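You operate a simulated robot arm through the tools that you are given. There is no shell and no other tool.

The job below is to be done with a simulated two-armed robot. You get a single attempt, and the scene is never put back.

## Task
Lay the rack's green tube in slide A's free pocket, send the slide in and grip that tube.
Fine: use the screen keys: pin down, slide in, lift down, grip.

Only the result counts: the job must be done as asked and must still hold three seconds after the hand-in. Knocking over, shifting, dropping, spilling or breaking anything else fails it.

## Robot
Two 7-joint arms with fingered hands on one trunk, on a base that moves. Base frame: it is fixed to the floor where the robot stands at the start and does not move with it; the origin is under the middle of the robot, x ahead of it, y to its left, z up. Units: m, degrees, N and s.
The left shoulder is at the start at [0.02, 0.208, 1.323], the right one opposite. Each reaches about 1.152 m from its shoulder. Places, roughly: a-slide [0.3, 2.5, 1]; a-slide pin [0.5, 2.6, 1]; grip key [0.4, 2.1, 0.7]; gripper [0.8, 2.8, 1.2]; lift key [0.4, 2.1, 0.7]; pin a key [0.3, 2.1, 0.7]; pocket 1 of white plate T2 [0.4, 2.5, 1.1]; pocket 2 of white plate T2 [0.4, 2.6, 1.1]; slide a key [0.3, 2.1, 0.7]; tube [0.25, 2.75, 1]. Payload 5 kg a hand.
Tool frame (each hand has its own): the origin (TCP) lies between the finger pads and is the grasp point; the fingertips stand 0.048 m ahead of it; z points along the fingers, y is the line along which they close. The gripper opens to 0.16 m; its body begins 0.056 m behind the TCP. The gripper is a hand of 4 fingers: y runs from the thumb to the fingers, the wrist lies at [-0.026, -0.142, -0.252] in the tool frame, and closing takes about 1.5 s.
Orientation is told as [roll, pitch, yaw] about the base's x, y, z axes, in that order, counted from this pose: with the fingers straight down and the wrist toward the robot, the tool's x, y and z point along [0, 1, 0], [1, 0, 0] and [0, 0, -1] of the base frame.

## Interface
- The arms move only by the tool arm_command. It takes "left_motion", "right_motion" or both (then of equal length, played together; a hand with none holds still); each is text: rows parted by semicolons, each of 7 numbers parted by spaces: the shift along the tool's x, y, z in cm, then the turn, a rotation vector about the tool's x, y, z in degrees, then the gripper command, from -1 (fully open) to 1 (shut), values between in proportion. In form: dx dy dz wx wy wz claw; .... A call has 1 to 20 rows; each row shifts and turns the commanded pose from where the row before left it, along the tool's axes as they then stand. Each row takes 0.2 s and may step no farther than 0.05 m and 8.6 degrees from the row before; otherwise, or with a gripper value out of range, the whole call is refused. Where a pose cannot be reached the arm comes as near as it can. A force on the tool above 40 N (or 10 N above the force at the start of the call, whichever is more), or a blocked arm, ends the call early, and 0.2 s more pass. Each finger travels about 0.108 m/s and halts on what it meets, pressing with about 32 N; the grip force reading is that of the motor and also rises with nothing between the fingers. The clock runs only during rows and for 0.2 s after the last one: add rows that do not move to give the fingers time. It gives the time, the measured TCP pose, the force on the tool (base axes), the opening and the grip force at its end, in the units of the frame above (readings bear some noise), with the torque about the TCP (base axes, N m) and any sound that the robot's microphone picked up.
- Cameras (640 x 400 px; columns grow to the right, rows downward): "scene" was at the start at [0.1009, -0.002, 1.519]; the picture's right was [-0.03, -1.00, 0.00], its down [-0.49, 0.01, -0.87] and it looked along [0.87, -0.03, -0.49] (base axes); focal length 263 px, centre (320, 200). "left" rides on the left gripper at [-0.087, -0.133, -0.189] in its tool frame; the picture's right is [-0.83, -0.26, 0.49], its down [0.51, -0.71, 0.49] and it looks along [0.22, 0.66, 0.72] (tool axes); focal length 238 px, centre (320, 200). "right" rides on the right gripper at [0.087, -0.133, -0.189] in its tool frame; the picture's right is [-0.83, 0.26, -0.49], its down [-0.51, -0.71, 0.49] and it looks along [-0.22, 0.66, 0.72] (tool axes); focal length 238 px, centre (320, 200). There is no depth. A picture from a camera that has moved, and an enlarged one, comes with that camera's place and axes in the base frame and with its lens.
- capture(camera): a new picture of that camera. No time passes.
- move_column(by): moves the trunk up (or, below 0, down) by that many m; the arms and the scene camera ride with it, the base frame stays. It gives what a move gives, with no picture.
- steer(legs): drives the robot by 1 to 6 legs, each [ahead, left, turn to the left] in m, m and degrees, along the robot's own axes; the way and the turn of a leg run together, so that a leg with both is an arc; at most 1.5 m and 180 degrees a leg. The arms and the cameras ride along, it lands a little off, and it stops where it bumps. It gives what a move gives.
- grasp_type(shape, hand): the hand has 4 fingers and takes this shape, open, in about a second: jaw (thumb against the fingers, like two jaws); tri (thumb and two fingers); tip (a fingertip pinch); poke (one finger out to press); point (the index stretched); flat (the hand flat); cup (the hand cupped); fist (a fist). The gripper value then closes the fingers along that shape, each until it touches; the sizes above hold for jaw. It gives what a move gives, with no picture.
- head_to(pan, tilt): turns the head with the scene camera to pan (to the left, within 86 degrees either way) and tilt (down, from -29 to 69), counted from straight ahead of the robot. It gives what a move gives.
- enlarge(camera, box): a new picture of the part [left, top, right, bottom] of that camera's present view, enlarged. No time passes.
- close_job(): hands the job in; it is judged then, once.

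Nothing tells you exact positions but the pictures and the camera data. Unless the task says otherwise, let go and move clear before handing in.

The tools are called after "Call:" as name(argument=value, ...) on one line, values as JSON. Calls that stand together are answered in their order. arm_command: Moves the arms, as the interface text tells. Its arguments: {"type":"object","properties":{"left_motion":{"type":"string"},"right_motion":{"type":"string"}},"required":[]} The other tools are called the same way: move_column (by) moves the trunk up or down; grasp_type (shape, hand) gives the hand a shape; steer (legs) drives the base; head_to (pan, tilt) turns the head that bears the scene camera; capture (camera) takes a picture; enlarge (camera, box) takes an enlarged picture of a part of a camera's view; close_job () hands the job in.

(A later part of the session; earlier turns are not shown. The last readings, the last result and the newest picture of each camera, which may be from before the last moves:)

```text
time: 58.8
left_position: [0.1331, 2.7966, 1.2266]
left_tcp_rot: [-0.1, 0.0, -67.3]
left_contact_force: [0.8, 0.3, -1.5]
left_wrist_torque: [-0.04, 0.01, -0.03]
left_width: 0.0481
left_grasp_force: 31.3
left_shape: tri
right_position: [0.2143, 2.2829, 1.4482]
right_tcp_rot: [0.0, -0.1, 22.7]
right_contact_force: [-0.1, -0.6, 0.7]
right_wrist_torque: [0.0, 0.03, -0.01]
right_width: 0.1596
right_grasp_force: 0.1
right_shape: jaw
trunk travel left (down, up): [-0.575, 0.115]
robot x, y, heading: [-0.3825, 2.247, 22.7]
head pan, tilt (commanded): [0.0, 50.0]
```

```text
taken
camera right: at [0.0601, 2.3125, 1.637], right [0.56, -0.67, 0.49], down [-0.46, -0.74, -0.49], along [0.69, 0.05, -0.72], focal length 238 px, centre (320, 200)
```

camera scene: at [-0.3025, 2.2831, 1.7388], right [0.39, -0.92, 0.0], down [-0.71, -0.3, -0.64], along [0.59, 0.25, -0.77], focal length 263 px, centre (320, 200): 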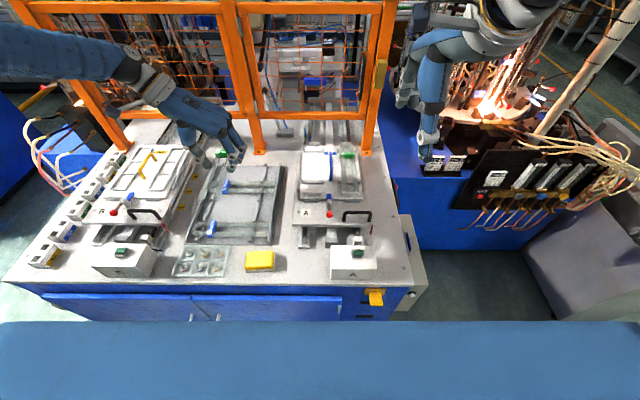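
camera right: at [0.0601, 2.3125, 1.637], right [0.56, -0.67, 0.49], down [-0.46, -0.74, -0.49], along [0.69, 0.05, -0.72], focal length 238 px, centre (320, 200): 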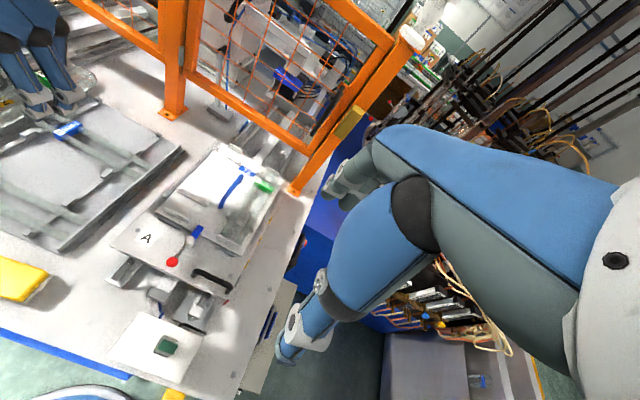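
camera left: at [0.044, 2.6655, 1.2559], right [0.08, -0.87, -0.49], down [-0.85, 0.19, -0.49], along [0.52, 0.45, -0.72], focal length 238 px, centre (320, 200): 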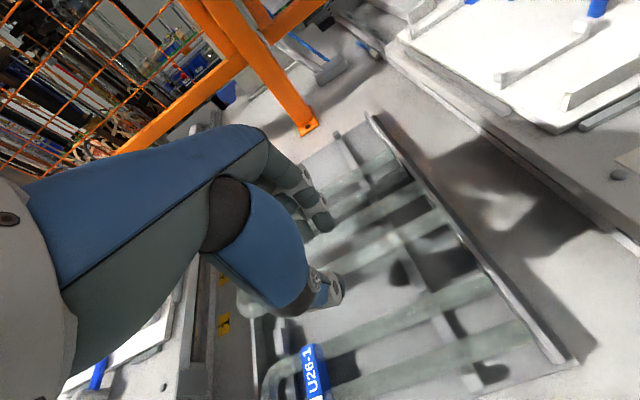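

The tube now points the right way in the hand. I'll carry it above the free pocket at the same height.

Call:
arm_command(left_motion="1 2 0 0 0 0 0.8; 1.97 3.7 0 0 0 0 0.8; 1.97 3.7 0 0 0 0 0.8; 1.97 3.7 0 0 0 0 0.8; 1.97 3.7 0 0 0 0 0.8; 1.97 3.7 0 0 0 0 0.8; 1.97 3.7 0 0 0 0 0.8; 1 2.4 0 0 0 0 0.8; 0 1.4 0 0 0 0 0.8; 0 0 0 0 0 0 0.8; 0 0 0 0 0 0 0.8")

Call:
capture(camera="scene")

Call:
enlarge(camera="scene", box=[270, 100, 400, 230])

Call:
capture(camera="right")

Call:
capture(camera="left")

```text
time: 61.2
left_position: [0.3684, 2.5917, 1.2238]
left_tcp_rot: [-0.1, 0.0, -67.2]
left_contact_force: [0.4, 0.3, -0.3]
left_wrist_torque: [0.03, 0.0, 0.0]
left_width: 0.0482
left_grasp_force: 31.6
left_shape: tri
right_position: [0.2154, 2.2833, 1.4477]
right_tcp_rot: [0.0, 0.0, 22.7]
right_contact_force: [-0.3, -0.3, 0.3]
right_wrist_torque: [0.02, -0.01, 0.01]
right_width: 0.1597
right_grasp_force: 0.1
right_shape: jaw
trunk travel left (down, up): [-0.575, 0.115]
robot x, y, heading: [-0.381, 2.2466, 22.6]
head pan, tilt (commanded): [0.0, 50.0]
```

```text
taken
camera scene: at [-0.3023, 2.2828, 1.7388], right [0.39, -0.92, 0.0], down [-0.71, -0.3, -0.64], along [0.59, 0.25, -0.77], focal length 263 px, centre (320, 200)
```

scene: 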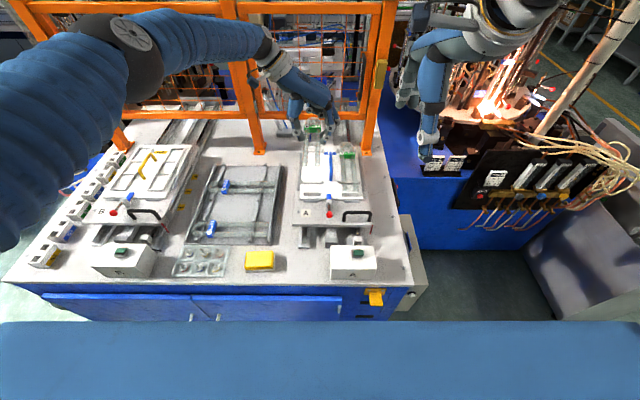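

```text
3.08 times, centred on (335, 165) of scene
camera zoom: at [-0.3023, 2.2828, 1.7388], right [0.39, -0.92, 0.0], down [-0.71, -0.3, -0.64], along [0.59, 0.25, -0.77], focal length 808 px, centre (274, 308)
```

zoom: 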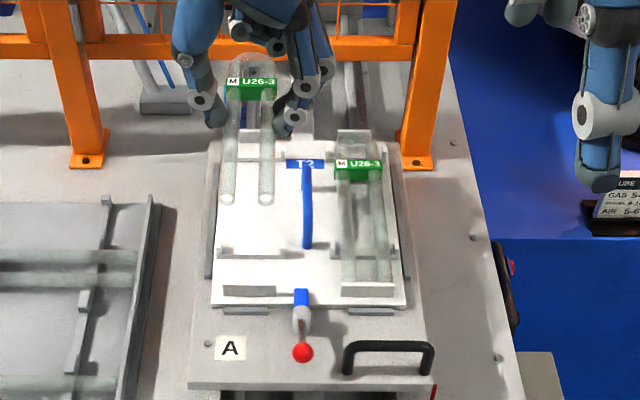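

```text
taken
camera right: at [0.0603, 2.3121, 1.637], right [0.56, -0.67, 0.49], down [-0.46, -0.74, -0.49], along [0.69, 0.05, -0.72], focal length 238 px, centre (320, 200)
```

right: 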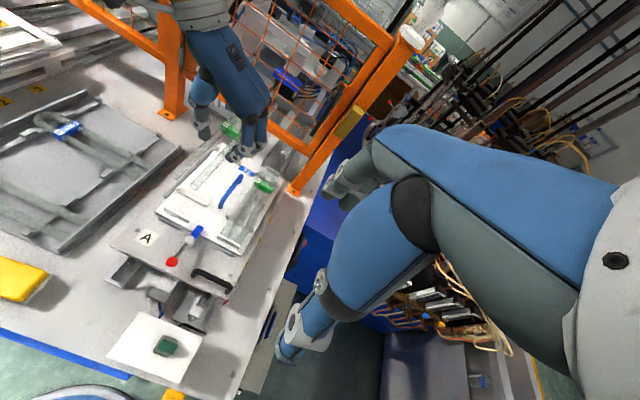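

```text
taken
camera left: at [0.2384, 2.6793, 1.4135], right [-0.87, -0.08, -0.48], down [0.19, 0.85, -0.49], along [0.45, -0.52, -0.72], focal length 238 px, centre (320, 200)
```

left: 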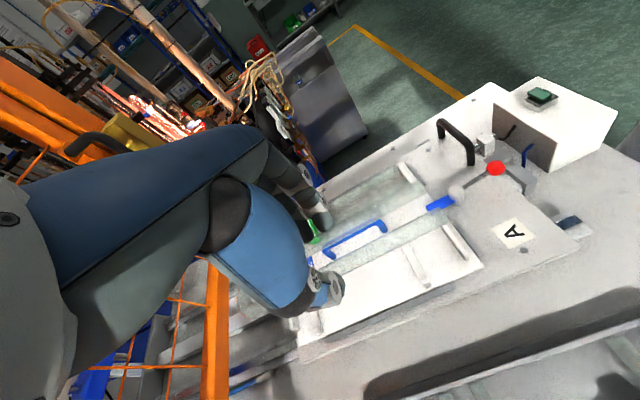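

The tube hangs above the left pocket, bend inward, next to its twin. I'll zoom in to measure the offset before lowering.

Call:
enlarge(camera="scene", box=[295, 115, 375, 215])

Call:
enlarge(camera="right", box=[170, 90, 300, 220])

Call:
enlarge(camera="left", box=[280, 140, 520, 350])

```text
4.00 times, centred on (335, 165) of scene
camera zoom: at [-0.3023, 2.2828, 1.7388], right [0.39, -0.92, 0.0], down [-0.71, -0.3, -0.64], along [0.59, 0.25, -0.77], focal length 1051 px, centre (260, 340)
```

zoom: 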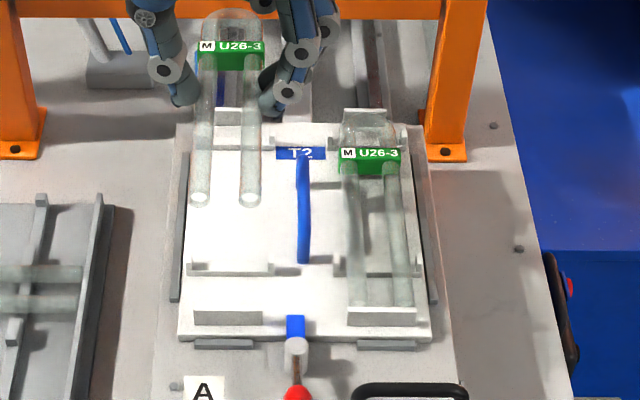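

```text
3.08 times, centred on (235, 155) of right
camera zoom: at [0.0603, 2.3121, 1.637], right [0.56, -0.67, 0.49], down [-0.46, -0.74, -0.49], along [0.69, 0.05, -0.72], focal length 733 px, centre (582, 338)
```

zoom: 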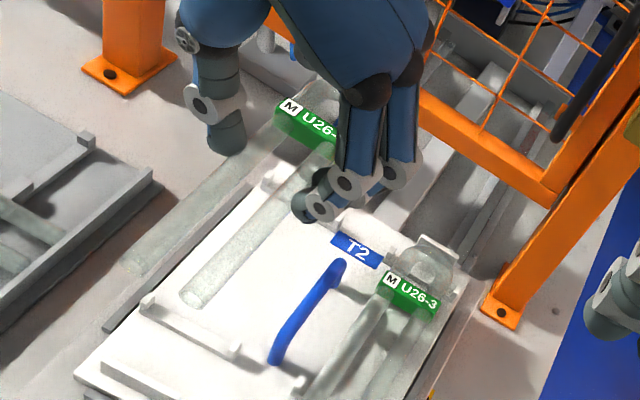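

```text
1.90 times, centred on (400, 245) of left
camera zoom: at [0.2384, 2.6793, 1.4135], right [-0.87, -0.08, -0.48], down [0.19, 0.85, -0.49], along [0.45, -0.52, -0.72], focal length 454 px, centre (168, 114)
```

zoom: 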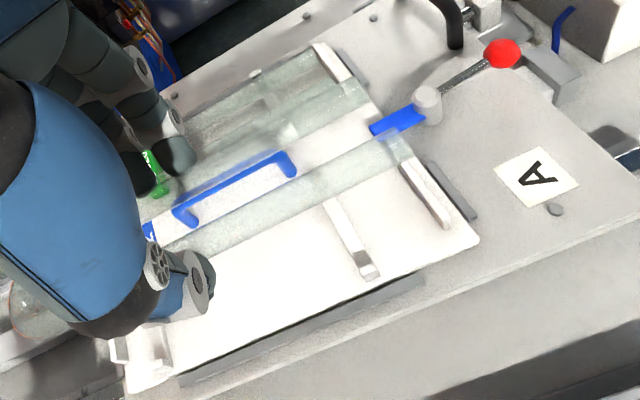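

Measured: the tube is level, aligned within 1°, about 4 mm too far in and 1–2 mm too far left. Fingers should just clear the blue handle. I'll correct that and lower to about 3 cm above seating.

Call:
arm_command(left_motion="-0.4 0.15 0 0 0 0 0.8; 0 0 2 0 0 0 0.8; 0 0 2 0 0 0 0.8; 0 0 2 0 0 0 0.8; 0 0 1.5 0 0 0 0.8; 0 0 0.5 0 0 0 0.8; 0 0 0 0 0 0 0.8; 0 0 0 0 0 0 0.8")

Call:
enlarge(camera="scene", box=[295, 125, 375, 225])

Call:
enlarge(camera="right", box=[160, 110, 290, 240])

Call:
enlarge(camera="left", box=[270, 120, 510, 330])

```text
time: 63.0
left_position: [0.3661, 2.5897, 1.1471]
left_tcp_rot: [0.0, 0.0, -67.3]
left_contact_force: [1.2, 0.9, -0.3]
left_wrist_torque: [-0.02, 0.0, 0.0]
left_width: 0.0481
left_grasp_force: 32.0
left_shape: tri
right_position: [0.2149, 2.2843, 1.4477]
right_tcp_rot: [0.0, -0.1, 22.7]
right_contact_force: [0.3, 0.5, -0.5]
right_wrist_torque: [-0.04, 0.01, 0.0]
right_width: 0.1597
right_grasp_force: 0.0
right_shape: jaw
trunk travel left (down, up): [-0.575, 0.115]
robot x, y, heading: [-0.3848, 2.2488, 22.6]
head pan, tilt (commanded): [0.0, 50.0]
```

```text
4.00 times, centred on (335, 175) of scene
camera zoom: at [-0.3022, 2.2829, 1.7388], right [0.39, -0.92, 0.0], down [-0.71, -0.3, -0.64], along [0.59, 0.25, -0.77], focal length 1051 px, centre (260, 300)
```

zoom: 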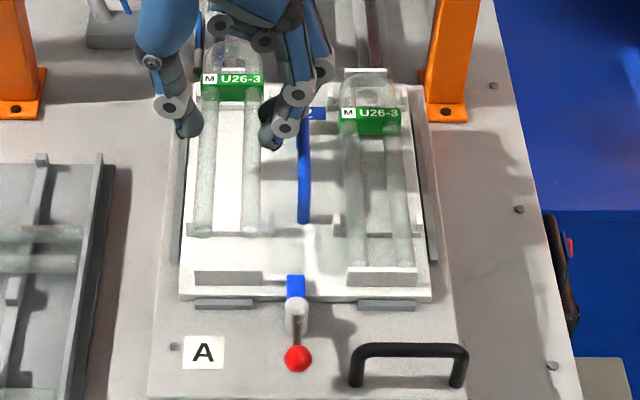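

```text
3.08 times, centred on (225, 175) of right
camera zoom: at [0.0605, 2.3123, 1.6369], right [0.56, -0.67, 0.49], down [-0.46, -0.74, -0.49], along [0.69, 0.05, -0.72], focal length 733 px, centre (612, 277)
```

zoom: 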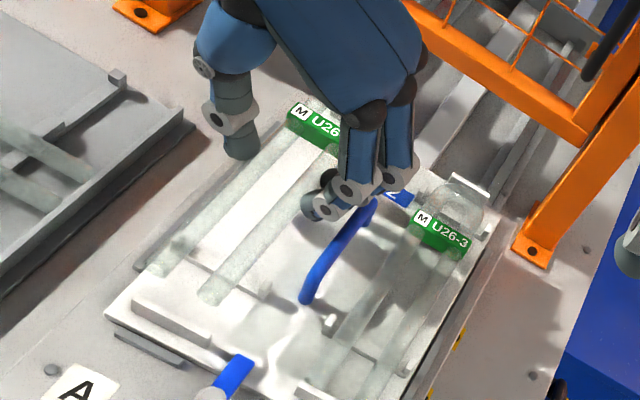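

```text
1.90 times, centred on (390, 225) of left
camera zoom: at [0.2353, 2.6786, 1.3354], right [-0.87, -0.08, -0.49], down [0.19, 0.85, -0.49], along [0.45, -0.52, -0.72], focal length 454 px, centre (187, 152)
```

zoom: 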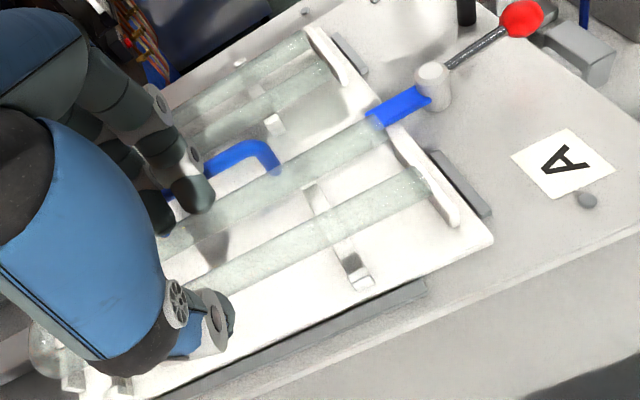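

Alignment with the pocket is now within about 2 mm. I'll lower in steps, watching the force.

Call:
arm_command(left_motion="-0.1 0 1 0 0 0 0.8; -0.1 0 0.7 0 0 0 0.8; 0 0 0.5 0 0 0 0.8; 0 0 0 0 0 0 0.8")

Call:
enlarge(camera="scene", box=[300, 130, 370, 215])

Call:
enlarge(camera="left", box=[270, 120, 510, 330])

Call:
enlarge(camera="right", box=[180, 120, 280, 230])

```text
time: 64.0
left_position: [0.364, 2.5899, 1.1272]
left_tcp_rot: [0.1, -0.1, -67.2]
left_contact_force: [0.6, 1.1, 9.6]
left_wrist_torque: [-0.52, -0.41, 0.08]
left_width: 0.0482
left_grasp_force: 32.1
left_shape: tri
right_position: [0.2147, 2.2835, 1.4481]
right_tcp_rot: [-0.1, 0.1, 22.7]
right_contact_force: [0.4, 0.4, 0.0]
right_wrist_torque: [0.01, -0.01, -0.03]
right_width: 0.1594
right_grasp_force: 0.0
right_shape: jaw
trunk travel left (down, up): [-0.575, 0.115]
robot x, y, heading: [-0.3884, 2.2471, 22.6]
head pan, tilt (commanded): [0.0, 50.0]
```

```text
4.71 times, centred on (335, 172) of scene
camera zoom: at [-0.3032, 2.2829, 1.739], right [0.39, -0.92, 0.0], down [-0.71, -0.3, -0.64], along [0.59, 0.25, -0.77], focal length 1236 px, centre (249, 329)
```

zoom: 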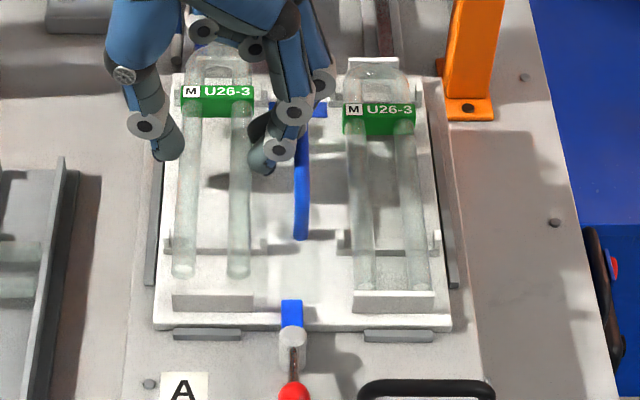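

```text
1.90 times, centred on (390, 225) of left
camera zoom: at [0.2321, 2.6775, 1.315], right [-0.87, -0.09, -0.49], down [0.19, 0.85, -0.49], along [0.46, -0.52, -0.72], focal length 454 px, centre (187, 152)
```

zoom: 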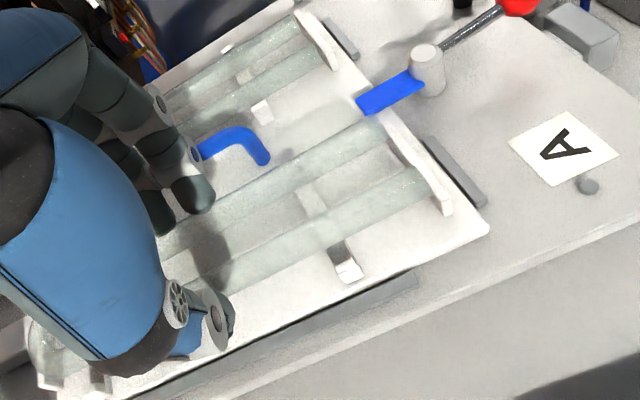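

```text
3.64 times, centred on (230, 175) of right
camera zoom: at [0.0594, 2.3124, 1.6374], right [0.56, -0.67, 0.49], down [-0.46, -0.74, -0.49], along [0.69, 0.05, -0.72], focal length 867 px, centre (647, 291)
```

zoom: 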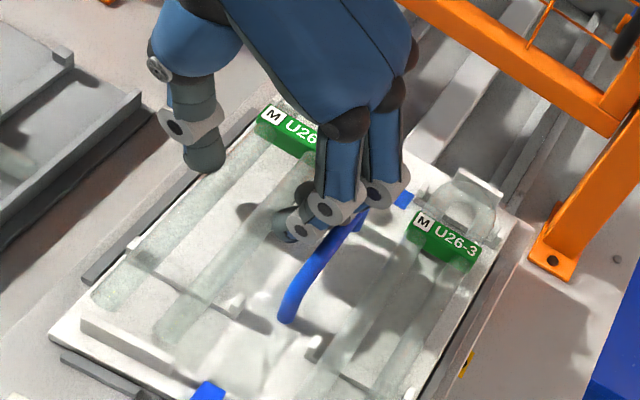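

There is light contact (about 10 N) on the finger side above the blue handle, roughly 1.7 cm before seating: a finger joint sits on the handle. I'll raise 5 mm and look closely at that spot.

Call:
arm_command(left_motion="0 0 -0.6 0 0 0 0.8; 0 0 0 0 0 0 0.8")

Call:
enlarge(camera="right", box=[205, 125, 265, 185])

Call:
enlarge(camera="left", box=[310, 150, 400, 240])

Call:
enlarge(camera="scene", box=[310, 130, 355, 185])

```text
time: 64.6
left_position: [0.3637, 2.5877, 1.1298]
left_tcp_rot: [-0.2, 0.0, -67.3]
left_contact_force: [-0.4, 0.4, -0.5]
left_wrist_torque: [0.0, -0.01, 0.02]
left_width: 0.0483
left_grasp_force: 31.5
left_shape: tri
right_position: [0.2149, 2.2826, 1.4492]
right_tcp_rot: [-0.1, 0.1, 22.7]
right_contact_force: [-0.6, 0.1, 0.3]
right_wrist_torque: [0.01, -0.01, 0.02]
right_width: 0.1595
right_grasp_force: 0.1
right_shape: jaw
trunk travel left (down, up): [-0.575, 0.115]
robot x, y, heading: [-0.3828, 2.2453, 22.5]
head pan, tilt (commanded): [0.0, 50.0]
```

```text
6.67 times, centred on (235, 155) of right
camera zoom: at [0.06, 2.3121, 1.6371], right [0.56, -0.67, 0.49], down [-0.46, -0.74, -0.49], along [0.69, 0.05, -0.72], focal length 1589 px, centre (887, 500)
```

zoom: 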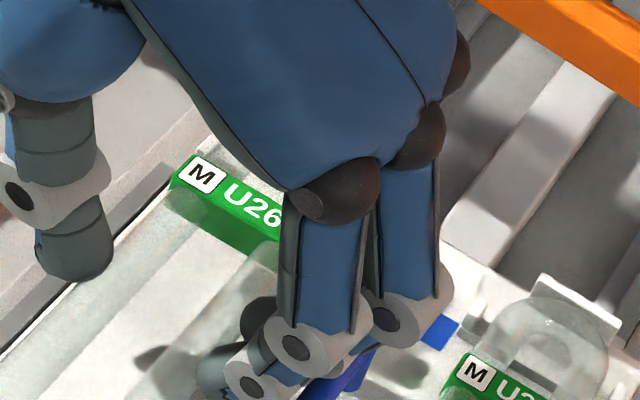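

```text
4.44 times, centred on (355, 195) of left
camera zoom: at [0.2319, 2.6766, 1.3187], right [-0.87, -0.08, -0.48], down [0.19, 0.85, -0.49], along [0.45, -0.52, -0.72], focal length 1059 px, centre (164, 222)
```

zoom: 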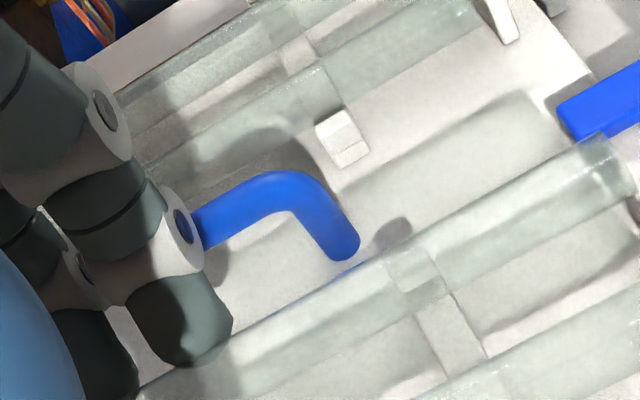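

```text
7.27 times, centred on (332, 158) of scene
camera zoom: at [-0.3027, 2.2828, 1.7388], right [0.39, -0.92, 0.0], down [-0.71, -0.3, -0.64], along [0.59, 0.25, -0.77], focal length 1910 px, centre (229, 509)
```

zoom: 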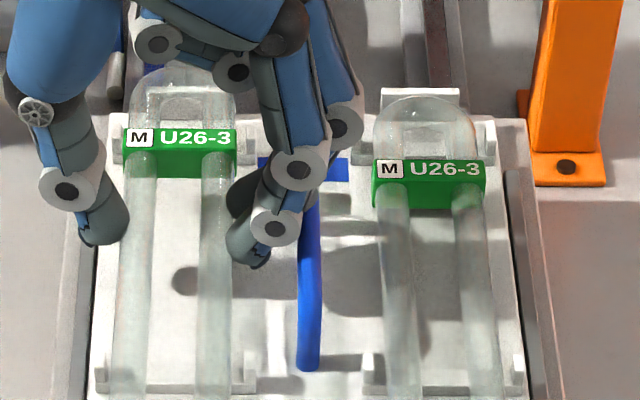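

The middle finger's joint sticks out over the blue handle, and my tips reach too deep (they'd touch the plate before the tube seats). I'll take the tube back to its rack slot, regrip about 11 mm shallower, and then return. First I go up and back over the rack.

Call:
arm_command(left_motion="0 0 -2 0 0 0 0.8; 0 0 -3 0 0 0 0.8; 0 0 -3 0 0 0 0.8; 0 0 -1.5 0 0 0 0.8; 0 0 0 0 0 0 0.8; -1.9 -4 0 0 0 0 0.8; -1.9 -4 0 0 0 0 0.8; -1.9 -4 0 0 0 0 0.8; -1.9 -4 0 0 0 0 0.8; -1.9 -4 0 0 0 0 0.8; -1.9 -4 0 0 0 0 0.8; -1.6 -4.1 0 0 0 0 0.8; 0 0 0 0 0 0 0.8; 0 0 0 0 0 0 0.8")

Call:
arm_command(left_motion="0 0 0 0 0 -6 0.8; 0 0 0 0 0 -6 0.8; 0 0 0 0 0 -6 0.8; 0 0 0 0 0 -6 0.8; 0 0 0 0 0 -6 0.8; 0 0 0 0 0 -6 0.8; 0 0 0 0 0 -6 0.8; 0 0 0 0 0 -6 0.8; 0 0 0 0 0 -6 0.8; 0 0 0 0 0 -6 0.8; 0 0 0 0 0 -6 0.8; 0 0 0 0 0 -6 0.8; 0 0 0 0 0 -6 0.8; 0 0 0 0 0 -6 0.8; 0 0 0 0 0 -6 0.8; 0 0 0 0 0 0 0.8; 0 0 0 0 0 0 0.8")

Call:
enlarge(camera="scene", box=[180, 120, 300, 240])

```text
time: 67.6
left_position: [0.1331, 2.7947, 1.2223]
left_tcp_rot: [-0.1, -0.1, -67.4]
left_contact_force: [-0.4, -0.5, -0.4]
left_wrist_torque: [0.01, 0.03, 0.03]
left_width: 0.048
left_grasp_force: 31.8
left_shape: tri
right_position: [0.2159, 2.2832, 1.4493]
right_tcp_rot: [0.0, 0.0, 22.8]
right_contact_force: [0.0, 0.2, 0.2]
right_wrist_torque: [-0.02, -0.01, -0.01]
right_width: 0.1599
right_grasp_force: 0.0
right_shape: jaw
trunk travel left (down, up): [-0.575, 0.115]
robot x, y, heading: [-0.3831, 2.2462, 23.0]
head pan, tilt (commanded): [0.0, 50.0]
```

```text
time: 71.2
left_position: [0.1355, 2.7961, 1.2243]
left_tcp_rot: [0.0, 0.1, 22.8]
left_contact_force: [0.1, -1.0, -1.8]
left_wrist_torque: [-0.04, -0.02, 0.0]
left_width: 0.0476
left_grasp_force: 31.9
left_shape: tri
right_position: [0.2149, 2.2847, 1.4495]
right_tcp_rot: [0.0, -0.1, 22.8]
right_contact_force: [0.2, -0.3, -0.3]
right_wrist_torque: [-0.02, 0.0, 0.02]
right_width: 0.1595
right_grasp_force: 0.1
right_shape: jaw
trunk travel left (down, up): [-0.575, 0.115]
robot x, y, heading: [-0.382, 2.2506, 22.8]
head pan, tilt (commanded): [0.0, 50.0]
```

```text
3.33 times, centred on (240, 180) of scene
camera zoom: at [-0.3027, 2.2832, 1.7388], right [0.39, -0.92, 0.0], down [-0.71, -0.3, -0.64], along [0.59, 0.25, -0.77], focal length 876 px, centre (587, 267)
```

zoom: 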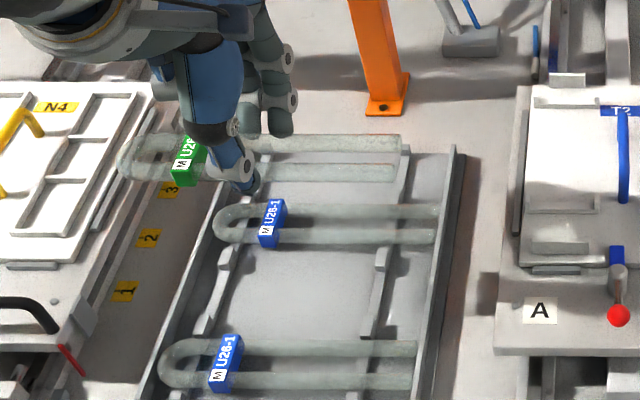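

I'm back over the empty slot with about 2 mm offset to remove. I'll lower most of the way and check the alignment.

Call:
arm_command(left_motion="0.05 -0.22 0 0 0 0 0.8; 0 0 3 0 0 0 0.8; 0 0 3 0 0 0 0.8; 0 0 3 0 0 0 0.8; 0 0 3 0 0 0 0.8; 0 0 2 0 0 0 0.8; 0 0 1.5 0 0 0 0.8; 0 0 0 0 0 0 0.8; 0 0 0 0 0 0 0.8")

Call:
enlarge(camera="scene", box=[190, 160, 290, 250])

Call:
enlarge(camera="right", box=[0, 80, 190, 220])

```text
time: 73.2
left_position: [0.1299, 2.7974, 1.0682]
left_tcp_rot: [0.1, 0.1, 22.7]
left_contact_force: [-0.2, 0.1, -1.5]
left_wrist_torque: [-0.01, -0.01, 0.03]
left_width: 0.0481
left_grasp_force: 31.8
left_shape: tri
right_position: [0.2148, 2.2837, 1.4483]
right_tcp_rot: [0.0, 0.0, 22.7]
right_contact_force: [0.9, 0.3, 0.8]
right_wrist_torque: [-0.02, -0.02, 0.0]
right_width: 0.1599
right_grasp_force: 0.2
right_shape: jaw
trunk travel left (down, up): [-0.575, 0.115]
robot x, y, heading: [-0.3832, 2.2482, 22.7]
head pan, tilt (commanded): [0.0, 50.0]
```

```text
4.44 times, centred on (240, 205) of scene
camera zoom: at [-0.3029, 2.2831, 1.7388], right [0.39, -0.92, 0.0], down [-0.71, -0.3, -0.64], along [0.59, 0.25, -0.77], focal length 1167 px, centre (676, 178)
```

zoom: 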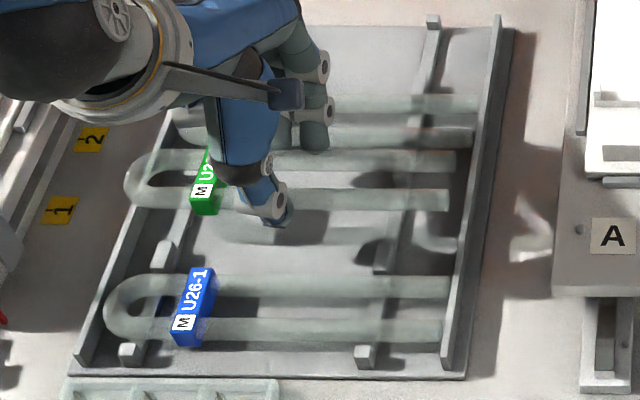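

```text
2.86 times, centred on (95, 150) of right
camera zoom: at [0.0597, 2.3125, 1.6372], right [0.56, -0.67, 0.49], down [-0.46, -0.74, -0.49], along [0.69, 0.05, -0.72], focal length 681 px, centre (963, 343)
```

zoom: 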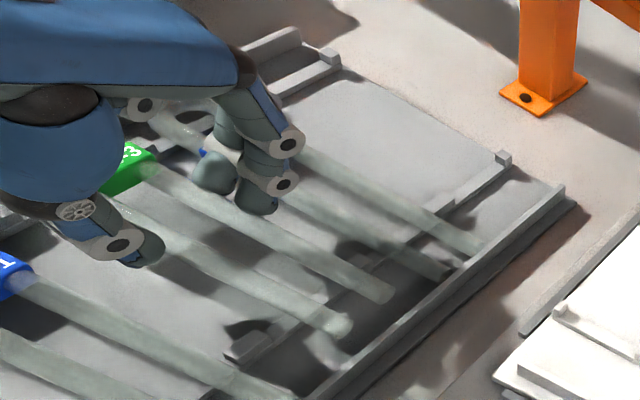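

Alignment matches the earlier lifting picture. I'll lower the last 3.4 cm in stages until the tube rests on the bars.

Call:
arm_command(left_motion="0 0 1 0 0 0 0.8; 0 0 1 0 0 0 0.8; 0 0 0.6 0 0 0 0.8; 0 0 0.4 0 0 0 0.8; 0 0 0 0 0 0 0.8")

Call:
arm_command(left_motion="0 0 0.3 0 0 0 0.8; 0 0 0 0 0 0 0.8")

```text
time: 74.4
left_position: [0.1323, 2.7963, 1.0413]
left_tcp_rot: [0.0, 0.1, 22.6]
left_contact_force: [-1.0, 0.4, -1.5]
left_wrist_torque: [0.03, 0.0, 0.01]
left_width: 0.0479
left_grasp_force: 31.9
left_shape: tri
right_position: [0.2146, 2.2839, 1.4489]
right_tcp_rot: [0.0, 0.0, 22.7]
right_contact_force: [-0.3, 0.1, 0.0]
right_wrist_torque: [0.01, 0.02, 0.0]
right_width: 0.1595
right_grasp_force: 0.0
right_shape: jaw
trunk travel left (down, up): [-0.575, 0.115]
robot x, y, heading: [-0.383, 2.2513, 22.6]
head pan, tilt (commanded): [0.0, 50.0]
```

```text
time: 75.0
left_position: [0.1323, 2.7964, 1.0353]
left_tcp_rot: [-0.1, 0.0, 22.8]
left_contact_force: [-0.6, -0.1, -1.6]
left_wrist_torque: [-0.01, -0.02, 0.02]
left_width: 0.0479
left_grasp_force: 32.2
left_shape: tri
right_position: [0.2151, 2.2829, 1.4489]
right_tcp_rot: [0.0, 0.0, 22.8]
right_contact_force: [0.6, -0.7, 0.1]
right_wrist_torque: [0.03, -0.04, -0.05]
right_width: 0.1596
right_grasp_force: 0.0
right_shape: jaw
trunk travel left (down, up): [-0.575, 0.115]
robot x, y, heading: [-0.383, 2.2444, 22.6]
head pan, tilt (commanded): [0.0, 50.0]
```

Not yet resting (still carrying about 1.5 N). I'll lower 2 mm more at a time.

Call:
arm_command(left_motion="0 0 0.15 0 0 0 0.8; 0 0 0 0 0 0 0.8")

Call:
arm_command(left_motion="0 0 0.15 0 0 0 0.8; 0 0 0 0 0 0 0.8")

Call:
enlarge(camera="scene", box=[200, 165, 280, 225])

Call:
enlarge(camera="right", box=[20, 100, 150, 210])

```text
time: 75.6
left_position: [0.1323, 2.796, 1.0341]
left_tcp_rot: [0.0, 0.1, 22.7]
left_contact_force: [-3.3, -1.7, 1.5]
left_wrist_torque: [-0.06, 0.1, 0.0]
left_width: 0.048
left_grasp_force: 32.1
left_shape: tri
right_position: [0.2147, 2.2834, 1.4488]
right_tcp_rot: [0.1, 0.0, 22.6]
right_contact_force: [0.3, 0.5, -0.3]
right_wrist_torque: [0.04, 0.0, -0.01]
right_width: 0.1597
right_grasp_force: 0.0
right_shape: jaw
trunk travel left (down, up): [-0.575, 0.115]
robot x, y, heading: [-0.3843, 2.2456, 22.9]
head pan, tilt (commanded): [0.0, 50.0]
```

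```text
time: 76.2
left_position: [0.1331, 2.7968, 1.0338]
left_tcp_rot: [0.0, 0.0, 22.8]
left_contact_force: [-3.7, -1.2, 12.2]
left_wrist_torque: [-0.11, 0.21, 0.0]
left_width: 0.0483
left_grasp_force: 32.1
left_shape: tri
right_position: [0.2141, 2.2829, 1.4494]
right_tcp_rot: [0.0, -0.1, 22.7]
right_contact_force: [-0.5, 0.1, 0.4]
right_wrist_torque: [0.01, -0.02, -0.02]
right_width: 0.1599
right_grasp_force: 0.1
right_shape: jaw
trunk travel left (down, up): [-0.575, 0.115]
robot x, y, heading: [-0.3846, 2.2445, 22.3]
head pan, tilt (commanded): [0.0, 50.0]
```

```text
6.67 times, centred on (240, 195) of scene
camera zoom: at [-0.3039, 2.2821, 1.739], right [0.39, -0.92, 0.0], down [-0.71, -0.3, -0.64], along [0.59, 0.25, -0.77], focal length 1751 px, centre (853, 233)
```

zoom: 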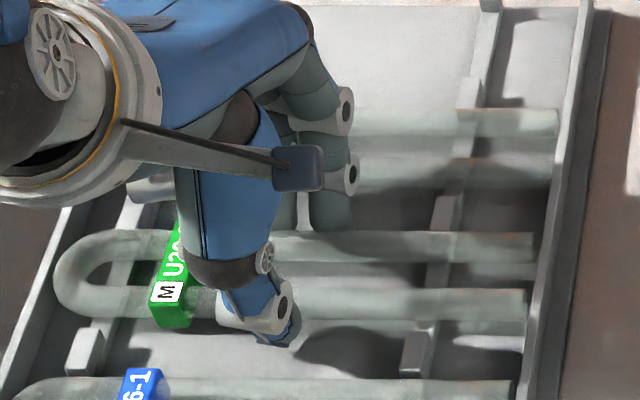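

```text
3.64 times, centred on (85, 155) of right
camera zoom: at [0.0588, 2.3116, 1.6375], right [0.56, -0.67, 0.49], down [-0.46, -0.74, -0.49], along [0.69, 0.05, -0.72], focal length 867 px, centre (1174, 364)
```

zoom: 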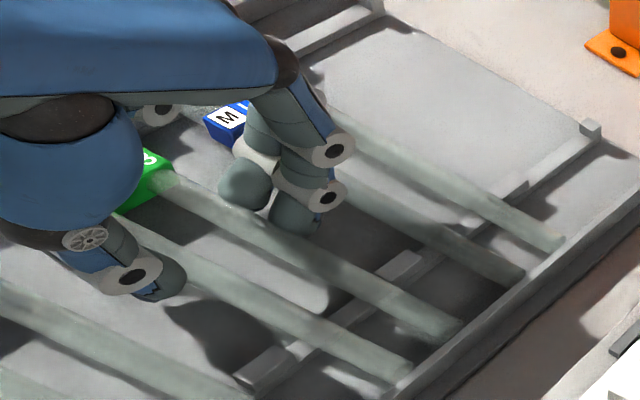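

The tube is seated again in its slot (12 N, no tilt torque). I'll open slightly, raise the hand 11 mm, and regrip nearer the fingertips.

Call:
arm_command(left_motion="0 0 -0.15 0 0 0 0.8; 0 0 0 0 0 0 0.36; 0 0 0 0 0 0 0.32; 0 0 0 0 0 0 0.275; 0 0 0 0 0 0 0.275; 0 0 0 0 0 0 0.275")

Call:
arm_command(left_motion="0 0 -0.5 0 0 0 0.275; 0 0 -0.5 0 0 0 0.275; 0 0 0 0 0 0 0.275")

Call:
enlarge(camera="scene", box=[200, 165, 280, 225])

Call:
enlarge(camera="right", box=[20, 100, 150, 210])

Call:
enlarge(camera="left", box=[270, 140, 450, 310])

```text
time: 77.6
left_position: [0.1338, 2.7962, 1.0358]
left_tcp_rot: [0.0, 0.1, 22.7]
left_contact_force: [0.1, -0.4, 0.4]
left_wrist_torque: [-0.01, 0.04, -0.02]
left_width: 0.0575
left_grasp_force: 0.0
left_shape: tri
right_position: [0.2149, 2.2835, 1.4491]
right_tcp_rot: [0.0, 0.0, 22.8]
right_contact_force: [0.4, 0.0, 0.1]
right_wrist_torque: [0.0, 0.04, 0.01]
right_width: 0.1598
right_grasp_force: 0.0
right_shape: jaw
trunk travel left (down, up): [-0.575, 0.115]
robot x, y, heading: [-0.3848, 2.2491, 22.9]
head pan, tilt (commanded): [0.0, 50.0]
```

```text
time: 78.4
left_position: [0.1324, 2.7962, 1.0441]
left_tcp_rot: [0.1, 0.1, 22.7]
left_contact_force: [-0.4, -1.1, 0.4]
left_wrist_torque: [-0.01, -0.01, 0.01]
left_width: 0.0578
left_grasp_force: 0.1
left_shape: tri
right_position: [0.215, 2.2834, 1.4498]
right_tcp_rot: [0.0, 0.0, 22.7]
right_contact_force: [-0.6, 0.6, -0.7]
right_wrist_torque: [0.0, 0.04, 0.0]
right_width: 0.1594
right_grasp_force: 0.1
right_shape: jaw
trunk travel left (down, up): [-0.575, 0.115]
robot x, y, heading: [-0.3824, 2.2478, 22.6]
head pan, tilt (commanded): [0.0, 50.0]
```

```text
6.67 times, centred on (240, 195) of scene
camera zoom: at [-0.3026, 2.2832, 1.7388], right [0.39, -0.92, 0.0], down [-0.71, -0.3, -0.64], along [0.59, 0.25, -0.77], focal length 1751 px, centre (853, 233)
```

zoom: 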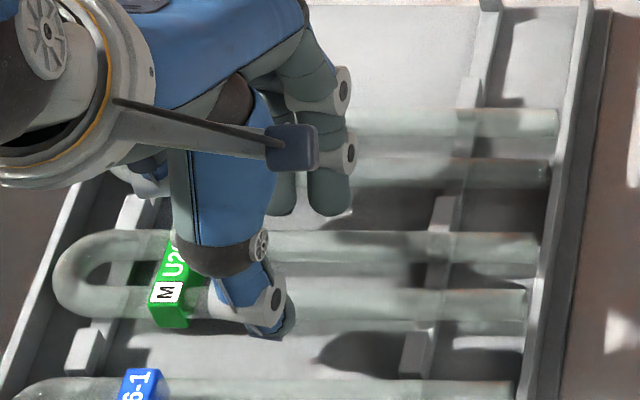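

```text
3.64 times, centred on (85, 155) of right
camera zoom: at [0.0601, 2.3126, 1.637], right [0.56, -0.67, 0.49], down [-0.46, -0.74, -0.49], along [0.69, 0.05, -0.72], focal length 867 px, centre (1174, 364)
```

zoom: 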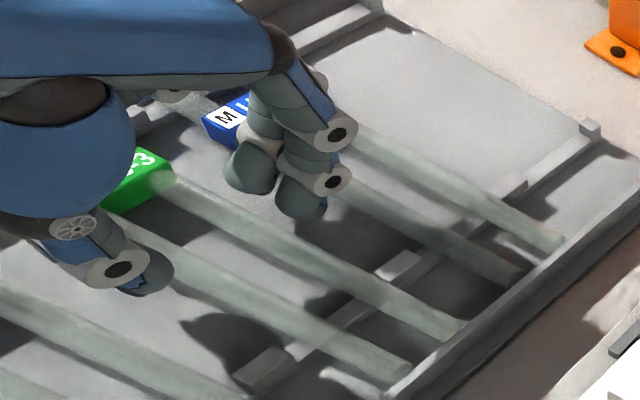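

```text
2.35 times, centred on (360, 225) of left
camera zoom: at [0.0446, 2.6659, 1.2331], right [0.08, -0.87, -0.49], down [-0.85, 0.19, -0.49], along [0.52, 0.45, -0.72], focal length 561 px, centre (226, 141)
```

zoom: 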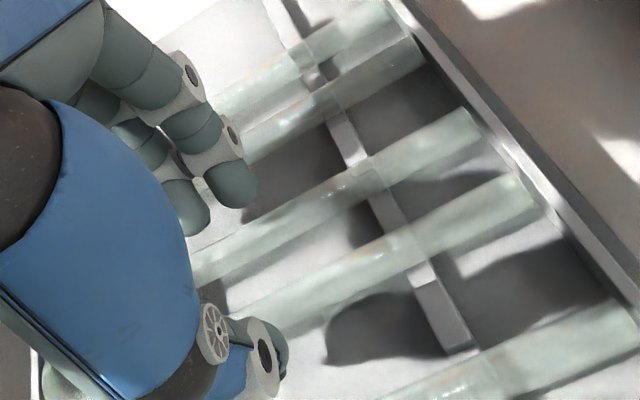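

The hand is about 1 cm higher relative to the tube with the tips still below its axis. I'll lower 1.5 mm for safety and close.

Call:
arm_command(left_motion="0 0 0.15 0 0 0 0.275; 0 0 0 0 0 0 0.32; 0 0 0 0 0 0 0.38; 0 0 0 0 0 0 0.45; 0 0 0 0 0 0 0.6; 0 0 0 0 0 0 0.8; 0 0 0 0 0 0 0.8; 0 0 0 0 0 0 0.8")

Call:
arm_command(left_motion="0 0 -0.3 0 0 0 0.8; 0 0 -0.7 0 0 0 0.8; 0 0 -1 0 0 0 0.8; 0 0 -1 0 0 0 0.8; 0 0 0 0 0 0 0.8; 0 0 0 0 0 0 0.8")

Call:
enlarge(camera="scene", box=[190, 150, 290, 240])

Call:
enlarge(camera="right", box=[0, 80, 160, 210])

```text
time: 80.2
left_position: [0.1344, 2.796, 1.0455]
left_tcp_rot: [0.0, -0.2, 22.8]
left_contact_force: [-1.4, -0.1, 26.4]
left_wrist_torque: [-0.1, 0.28, 0.3]
left_width: 0.0336
left_grasp_force: 31.6
left_shape: tri
right_position: [0.2132, 2.2829, 1.4505]
right_tcp_rot: [-0.1, -0.1, 22.7]
right_contact_force: [-0.5, -0.8, 0.0]
right_wrist_torque: [0.02, -0.01, -0.01]
right_width: 0.1596
right_grasp_force: 0.0
right_shape: jaw
trunk travel left (down, up): [-0.575, 0.115]
robot x, y, heading: [-0.3862, 2.2501, 22.6]
head pan, tilt (commanded): [0.0, 50.0]
```

```text
time: 81.6
left_position: [0.1332, 2.7986, 1.0744]
left_tcp_rot: [-0.1, 0.1, 22.7]
left_contact_force: [-0.7, 0.0, 1.5]
left_wrist_torque: [0.02, 0.0, 0.02]
left_width: 0.0265
left_grasp_force: 32.4
left_shape: tri
right_position: [0.2146, 2.2843, 1.4492]
right_tcp_rot: [0.0, -0.1, 22.7]
right_contact_force: [-0.5, 0.3, -0.3]
right_wrist_torque: [0.03, 0.02, 0.0]
right_width: 0.1599
right_grasp_force: 0.0
right_shape: jaw
trunk travel left (down, up): [-0.575, 0.115]
robot x, y, heading: [-0.3827, 2.2492, 22.8]
head pan, tilt (commanded): [0.0, 50.0]
```

```text
4.44 times, centred on (240, 195) of scene
camera zoom: at [-0.3026, 2.283, 1.7388], right [0.39, -0.92, 0.0], down [-0.71, -0.3, -0.64], along [0.59, 0.25, -0.77], focal length 1167 px, centre (676, 222)
```

zoom: 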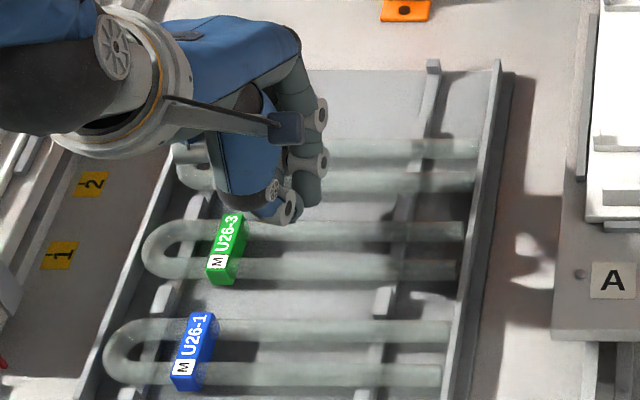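

```text
3.08 times, centred on (80, 145) of right
camera zoom: at [0.06, 2.3124, 1.637], right [0.56, -0.67, 0.49], down [-0.46, -0.74, -0.49], along [0.69, 0.05, -0.72], focal length 733 px, centre (1058, 369)
```

zoom: 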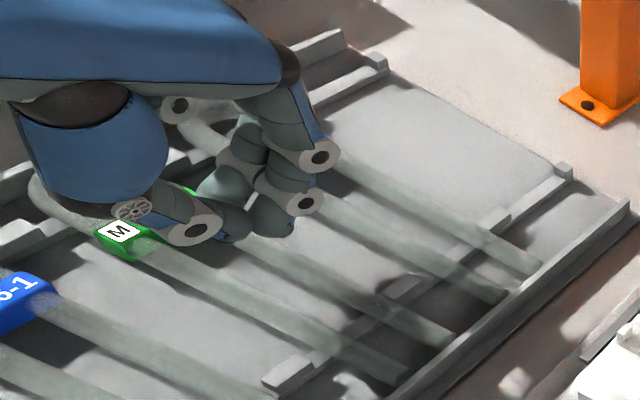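

The regrip was too shallow: the fingers slid over the tube, which stayed in its slot. The wide middle finger is the problem near the handle, so I'll raise the hand and examine the "tip" pinch (thumb and index only) in the air.

Call:
arm_command(left_motion="0 0 -3 0 0 0 0; 0 0 -4 0 0 0 -0.3; 0 0 -4 0 0 0 -0.3; 0 0 -4 0 0 0 -0.3; 0 0 0 0 0 0 -0.3")

Call:
enlarge(camera="scene", box=[190, 160, 290, 250])

Call:
grasp_type(shape="tip", hand="left")

Call:
arm_command(left_motion="0 0 0 0 0 0 0.3; 0 0 0 0 0 0 0.3; 0 0 0 0 0 0 0.3; 0 0 0 0 0 0 0.3; 0 0 0 0 0 0 0.3; 0 0 0 0 0 0 0.3; 0 0 0 0 0 0 0.3; 0 0 0 0 0 0 0.3")

Call:
enlarge(camera="scene", box=[190, 90, 290, 190])

Call:
enlarge(camera="right", box=[0, 0, 130, 120])

```text
time: 82.8
left_position: [0.1337, 2.7982, 1.223]
left_tcp_rot: [0.0, 0.1, 22.7]
left_contact_force: [1.4, 1.0, -0.3]
left_wrist_torque: [-0.03, 0.02, -0.02]
left_width: 0.1037
left_grasp_force: 0.0
left_shape: tri
right_position: [0.215, 2.2834, 1.4486]
right_tcp_rot: [0.0, 0.0, 22.7]
right_contact_force: [0.5, 0.5, -0.2]
right_wrist_torque: [-0.03, -0.01, 0.03]
right_width: 0.1596
right_grasp_force: 0.0
right_shape: jaw
trunk travel left (down, up): [-0.575, 0.115]
robot x, y, heading: [-0.385, 2.2503, 22.4]
head pan, tilt (commanded): [0.0, 50.0]
```

```text
4.44 times, centred on (240, 205) of scene
camera zoom: at [-0.3021, 2.2836, 1.7387], right [0.39, -0.92, 0.0], down [-0.71, -0.3, -0.64], along [0.59, 0.25, -0.77], focal length 1167 px, centre (676, 178)
```

zoom: 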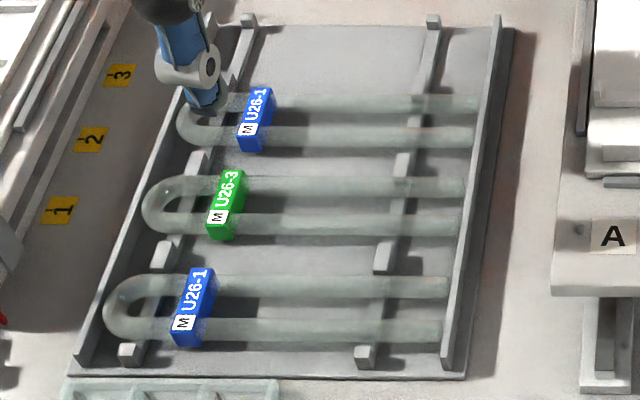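

```text
time: 83.7
left_position: [0.1337, 2.7987, 1.2234]
left_tcp_rot: [0.0, 0.1, 22.7]
left_contact_force: [-0.4, -0.7, -0.1]
left_wrist_torque: [0.01, 0.0, -0.01]
left_width: 0.1602
left_grasp_force: 0.1
left_shape: tip
right_position: [0.2146, 2.2831, 1.4483]
right_tcp_rot: [0.0, 0.0, 22.7]
right_contact_force: [0.1, 0.0, 0.0]
right_wrist_torque: [0.04, -0.02, -0.02]
right_width: 0.1598
right_grasp_force: 0.1
right_shape: jaw
trunk travel left (down, up): [-0.575, 0.115]
robot x, y, heading: [-0.3834, 2.2452, 22.7]
head pan, tilt (commanded): [0.0, 50.0]
```

```text
time: 85.5
left_position: [0.133, 2.7981, 1.2222]
left_tcp_rot: [0.0, 0.1, 22.6]
left_contact_force: [0.5, 0.0, 0.0]
left_wrist_torque: [-0.01, -0.02, -0.01]
left_width: 0.0574
left_grasp_force: 0.0
left_shape: tip
right_position: [0.2153, 2.2831, 1.449]
right_tcp_rot: [0.0, 0.1, 22.7]
right_contact_force: [-0.5, -0.8, 0.1]
right_wrist_torque: [0.02, 0.02, -0.01]
right_width: 0.1596
right_grasp_force: 0.1
right_shape: jaw
trunk travel left (down, up): [-0.575, 0.115]
robot x, y, heading: [-0.3838, 2.2488, 22.8]
head pan, tilt (commanded): [0.0, 50.0]
```

```text
4.00 times, centred on (240, 140) of scene
camera zoom: at [-0.3027, 2.283, 1.7388], right [0.39, -0.92, 0.0], down [-0.71, -0.3, -0.64], along [0.59, 0.25, -0.77], focal length 1051 px, centre (640, 440)
```

zoom: 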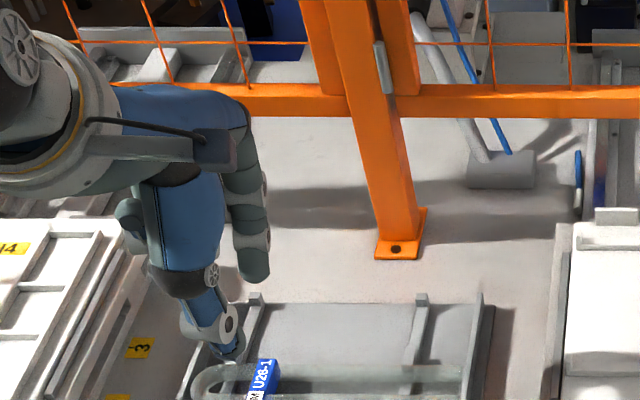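

```text
3.33 times, centred on (65, 60) of right
camera zoom: at [0.06, 2.3124, 1.6371], right [0.56, -0.67, 0.49], down [-0.46, -0.74, -0.49], along [0.69, 0.05, -0.72], focal length 794 px, centre (1170, 667)
```

zoom: 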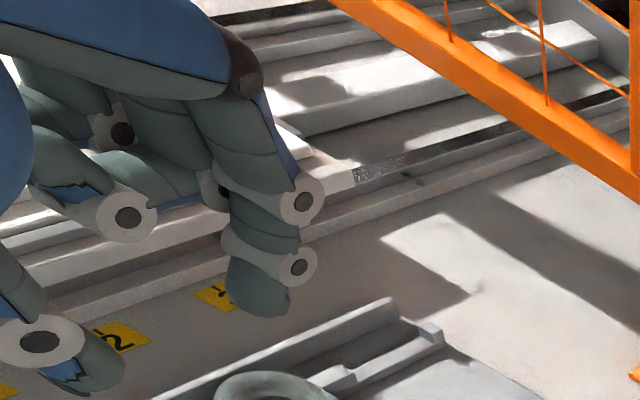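

The tip pinch would only give two contact points, which is less secure. I'll go back to the tri grip at its proven depth and instead tilt the hand about 16° at the pocket so the fingers clear the handle. First, regrip: tri shape, 6.2 cm opening, lowering to just above the tubes.

Call:
grasp_type(shape="tri", hand="left")

Call:
arm_command(left_motion="0 0.25 0 0 0 0 0.225; 0 0 0 0 0 0 0.225; 0 0 0 0 0 0 0.225; 0 0 0 0 0 0 0.225; 0 0 3 0 0 0 0.225; 0 0 3 0 0 0 0.225; 0 0 3 0 0 0 0.225; 0 0 3 0 0 0 0.225; 0 0 2 0 0 0 0.225; 0 0 1.5 0 0 0 0.225; 0 0 0 0 0 0 0.225; 0 0 0 0 0 0 0.225")

Call:
enlarge(camera="scene", box=[200, 165, 280, 225])

Call:
enlarge(camera="right", box=[10, 80, 140, 190])

Call:
enlarge(camera="left", box=[270, 140, 450, 310])

```text
time: 86.4
left_position: [0.1338, 2.7984, 1.2225]
left_tcp_rot: [0.0, 0.1, 22.6]
left_contact_force: [0.5, -0.9, 0.0]
left_wrist_torque: [0.02, -0.01, -0.02]
left_width: 0.1594
left_grasp_force: 0.1
left_shape: tri
right_position: [0.2161, 2.2841, 1.4489]
right_tcp_rot: [0.0, 0.1, 22.7]
right_contact_force: [-0.3, 0.8, 0.0]
right_wrist_torque: [0.0, 0.03, 0.0]
right_width: 0.1597
right_grasp_force: 0.2
right_shape: jaw
trunk travel left (down, up): [-0.575, 0.115]
robot x, y, heading: [-0.3795, 2.2514, 22.4]
head pan, tilt (commanded): [0.0, 50.0]
```

```text
time: 89.0
left_position: [0.1343, 2.7968, 1.0691]
left_tcp_rot: [0.1, 0.2, 22.7]
left_contact_force: [-0.1, 0.2, 0.0]
left_wrist_torque: [-0.01, 0.03, 0.01]
left_width: 0.0627
left_grasp_force: 0.1
left_shape: tri
right_position: [0.2147, 2.2836, 1.4483]
right_tcp_rot: [0.0, 0.0, 22.7]
right_contact_force: [0.1, -0.5, 0.3]
right_wrist_torque: [0.05, -0.03, -0.04]
right_width: 0.1597
right_grasp_force: 0.1
right_shape: jaw
trunk travel left (down, up): [-0.575, 0.115]
robot x, y, heading: [-0.3793, 2.2516, 22.6]
head pan, tilt (commanded): [0.0, 50.0]
```

```text
6.67 times, centred on (240, 195) of scene
camera zoom: at [-0.3028, 2.2829, 1.7388], right [0.39, -0.92, 0.0], down [-0.71, -0.3, -0.64], along [0.59, 0.25, -0.77], focal length 1751 px, centre (853, 233)
```

zoom: 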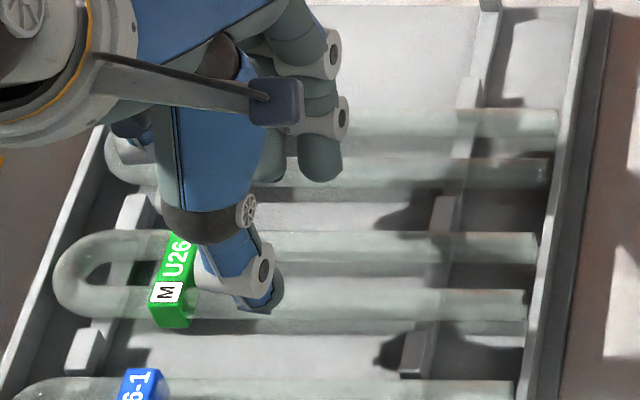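

```text
3.64 times, centred on (75, 135) of right
camera zoom: at [0.0599, 2.3123, 1.6371], right [0.56, -0.67, 0.49], down [-0.46, -0.74, -0.49], along [0.69, 0.05, -0.72], focal length 867 px, centre (1211, 436)
```

zoom: 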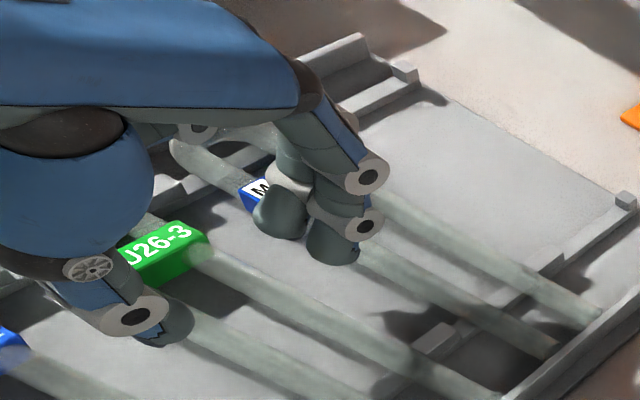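

```text
2.35 times, centred on (360, 225) of left
camera zoom: at [0.0454, 2.6661, 1.2574], right [0.08, -0.87, -0.49], down [-0.85, 0.19, -0.49], along [0.52, 0.45, -0.72], focal length 561 px, centre (226, 141)
```

zoom: 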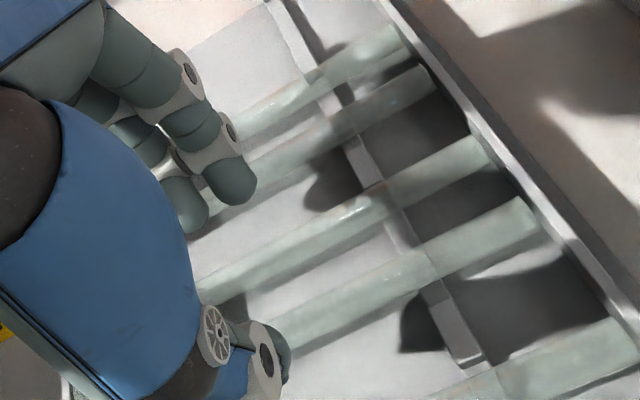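

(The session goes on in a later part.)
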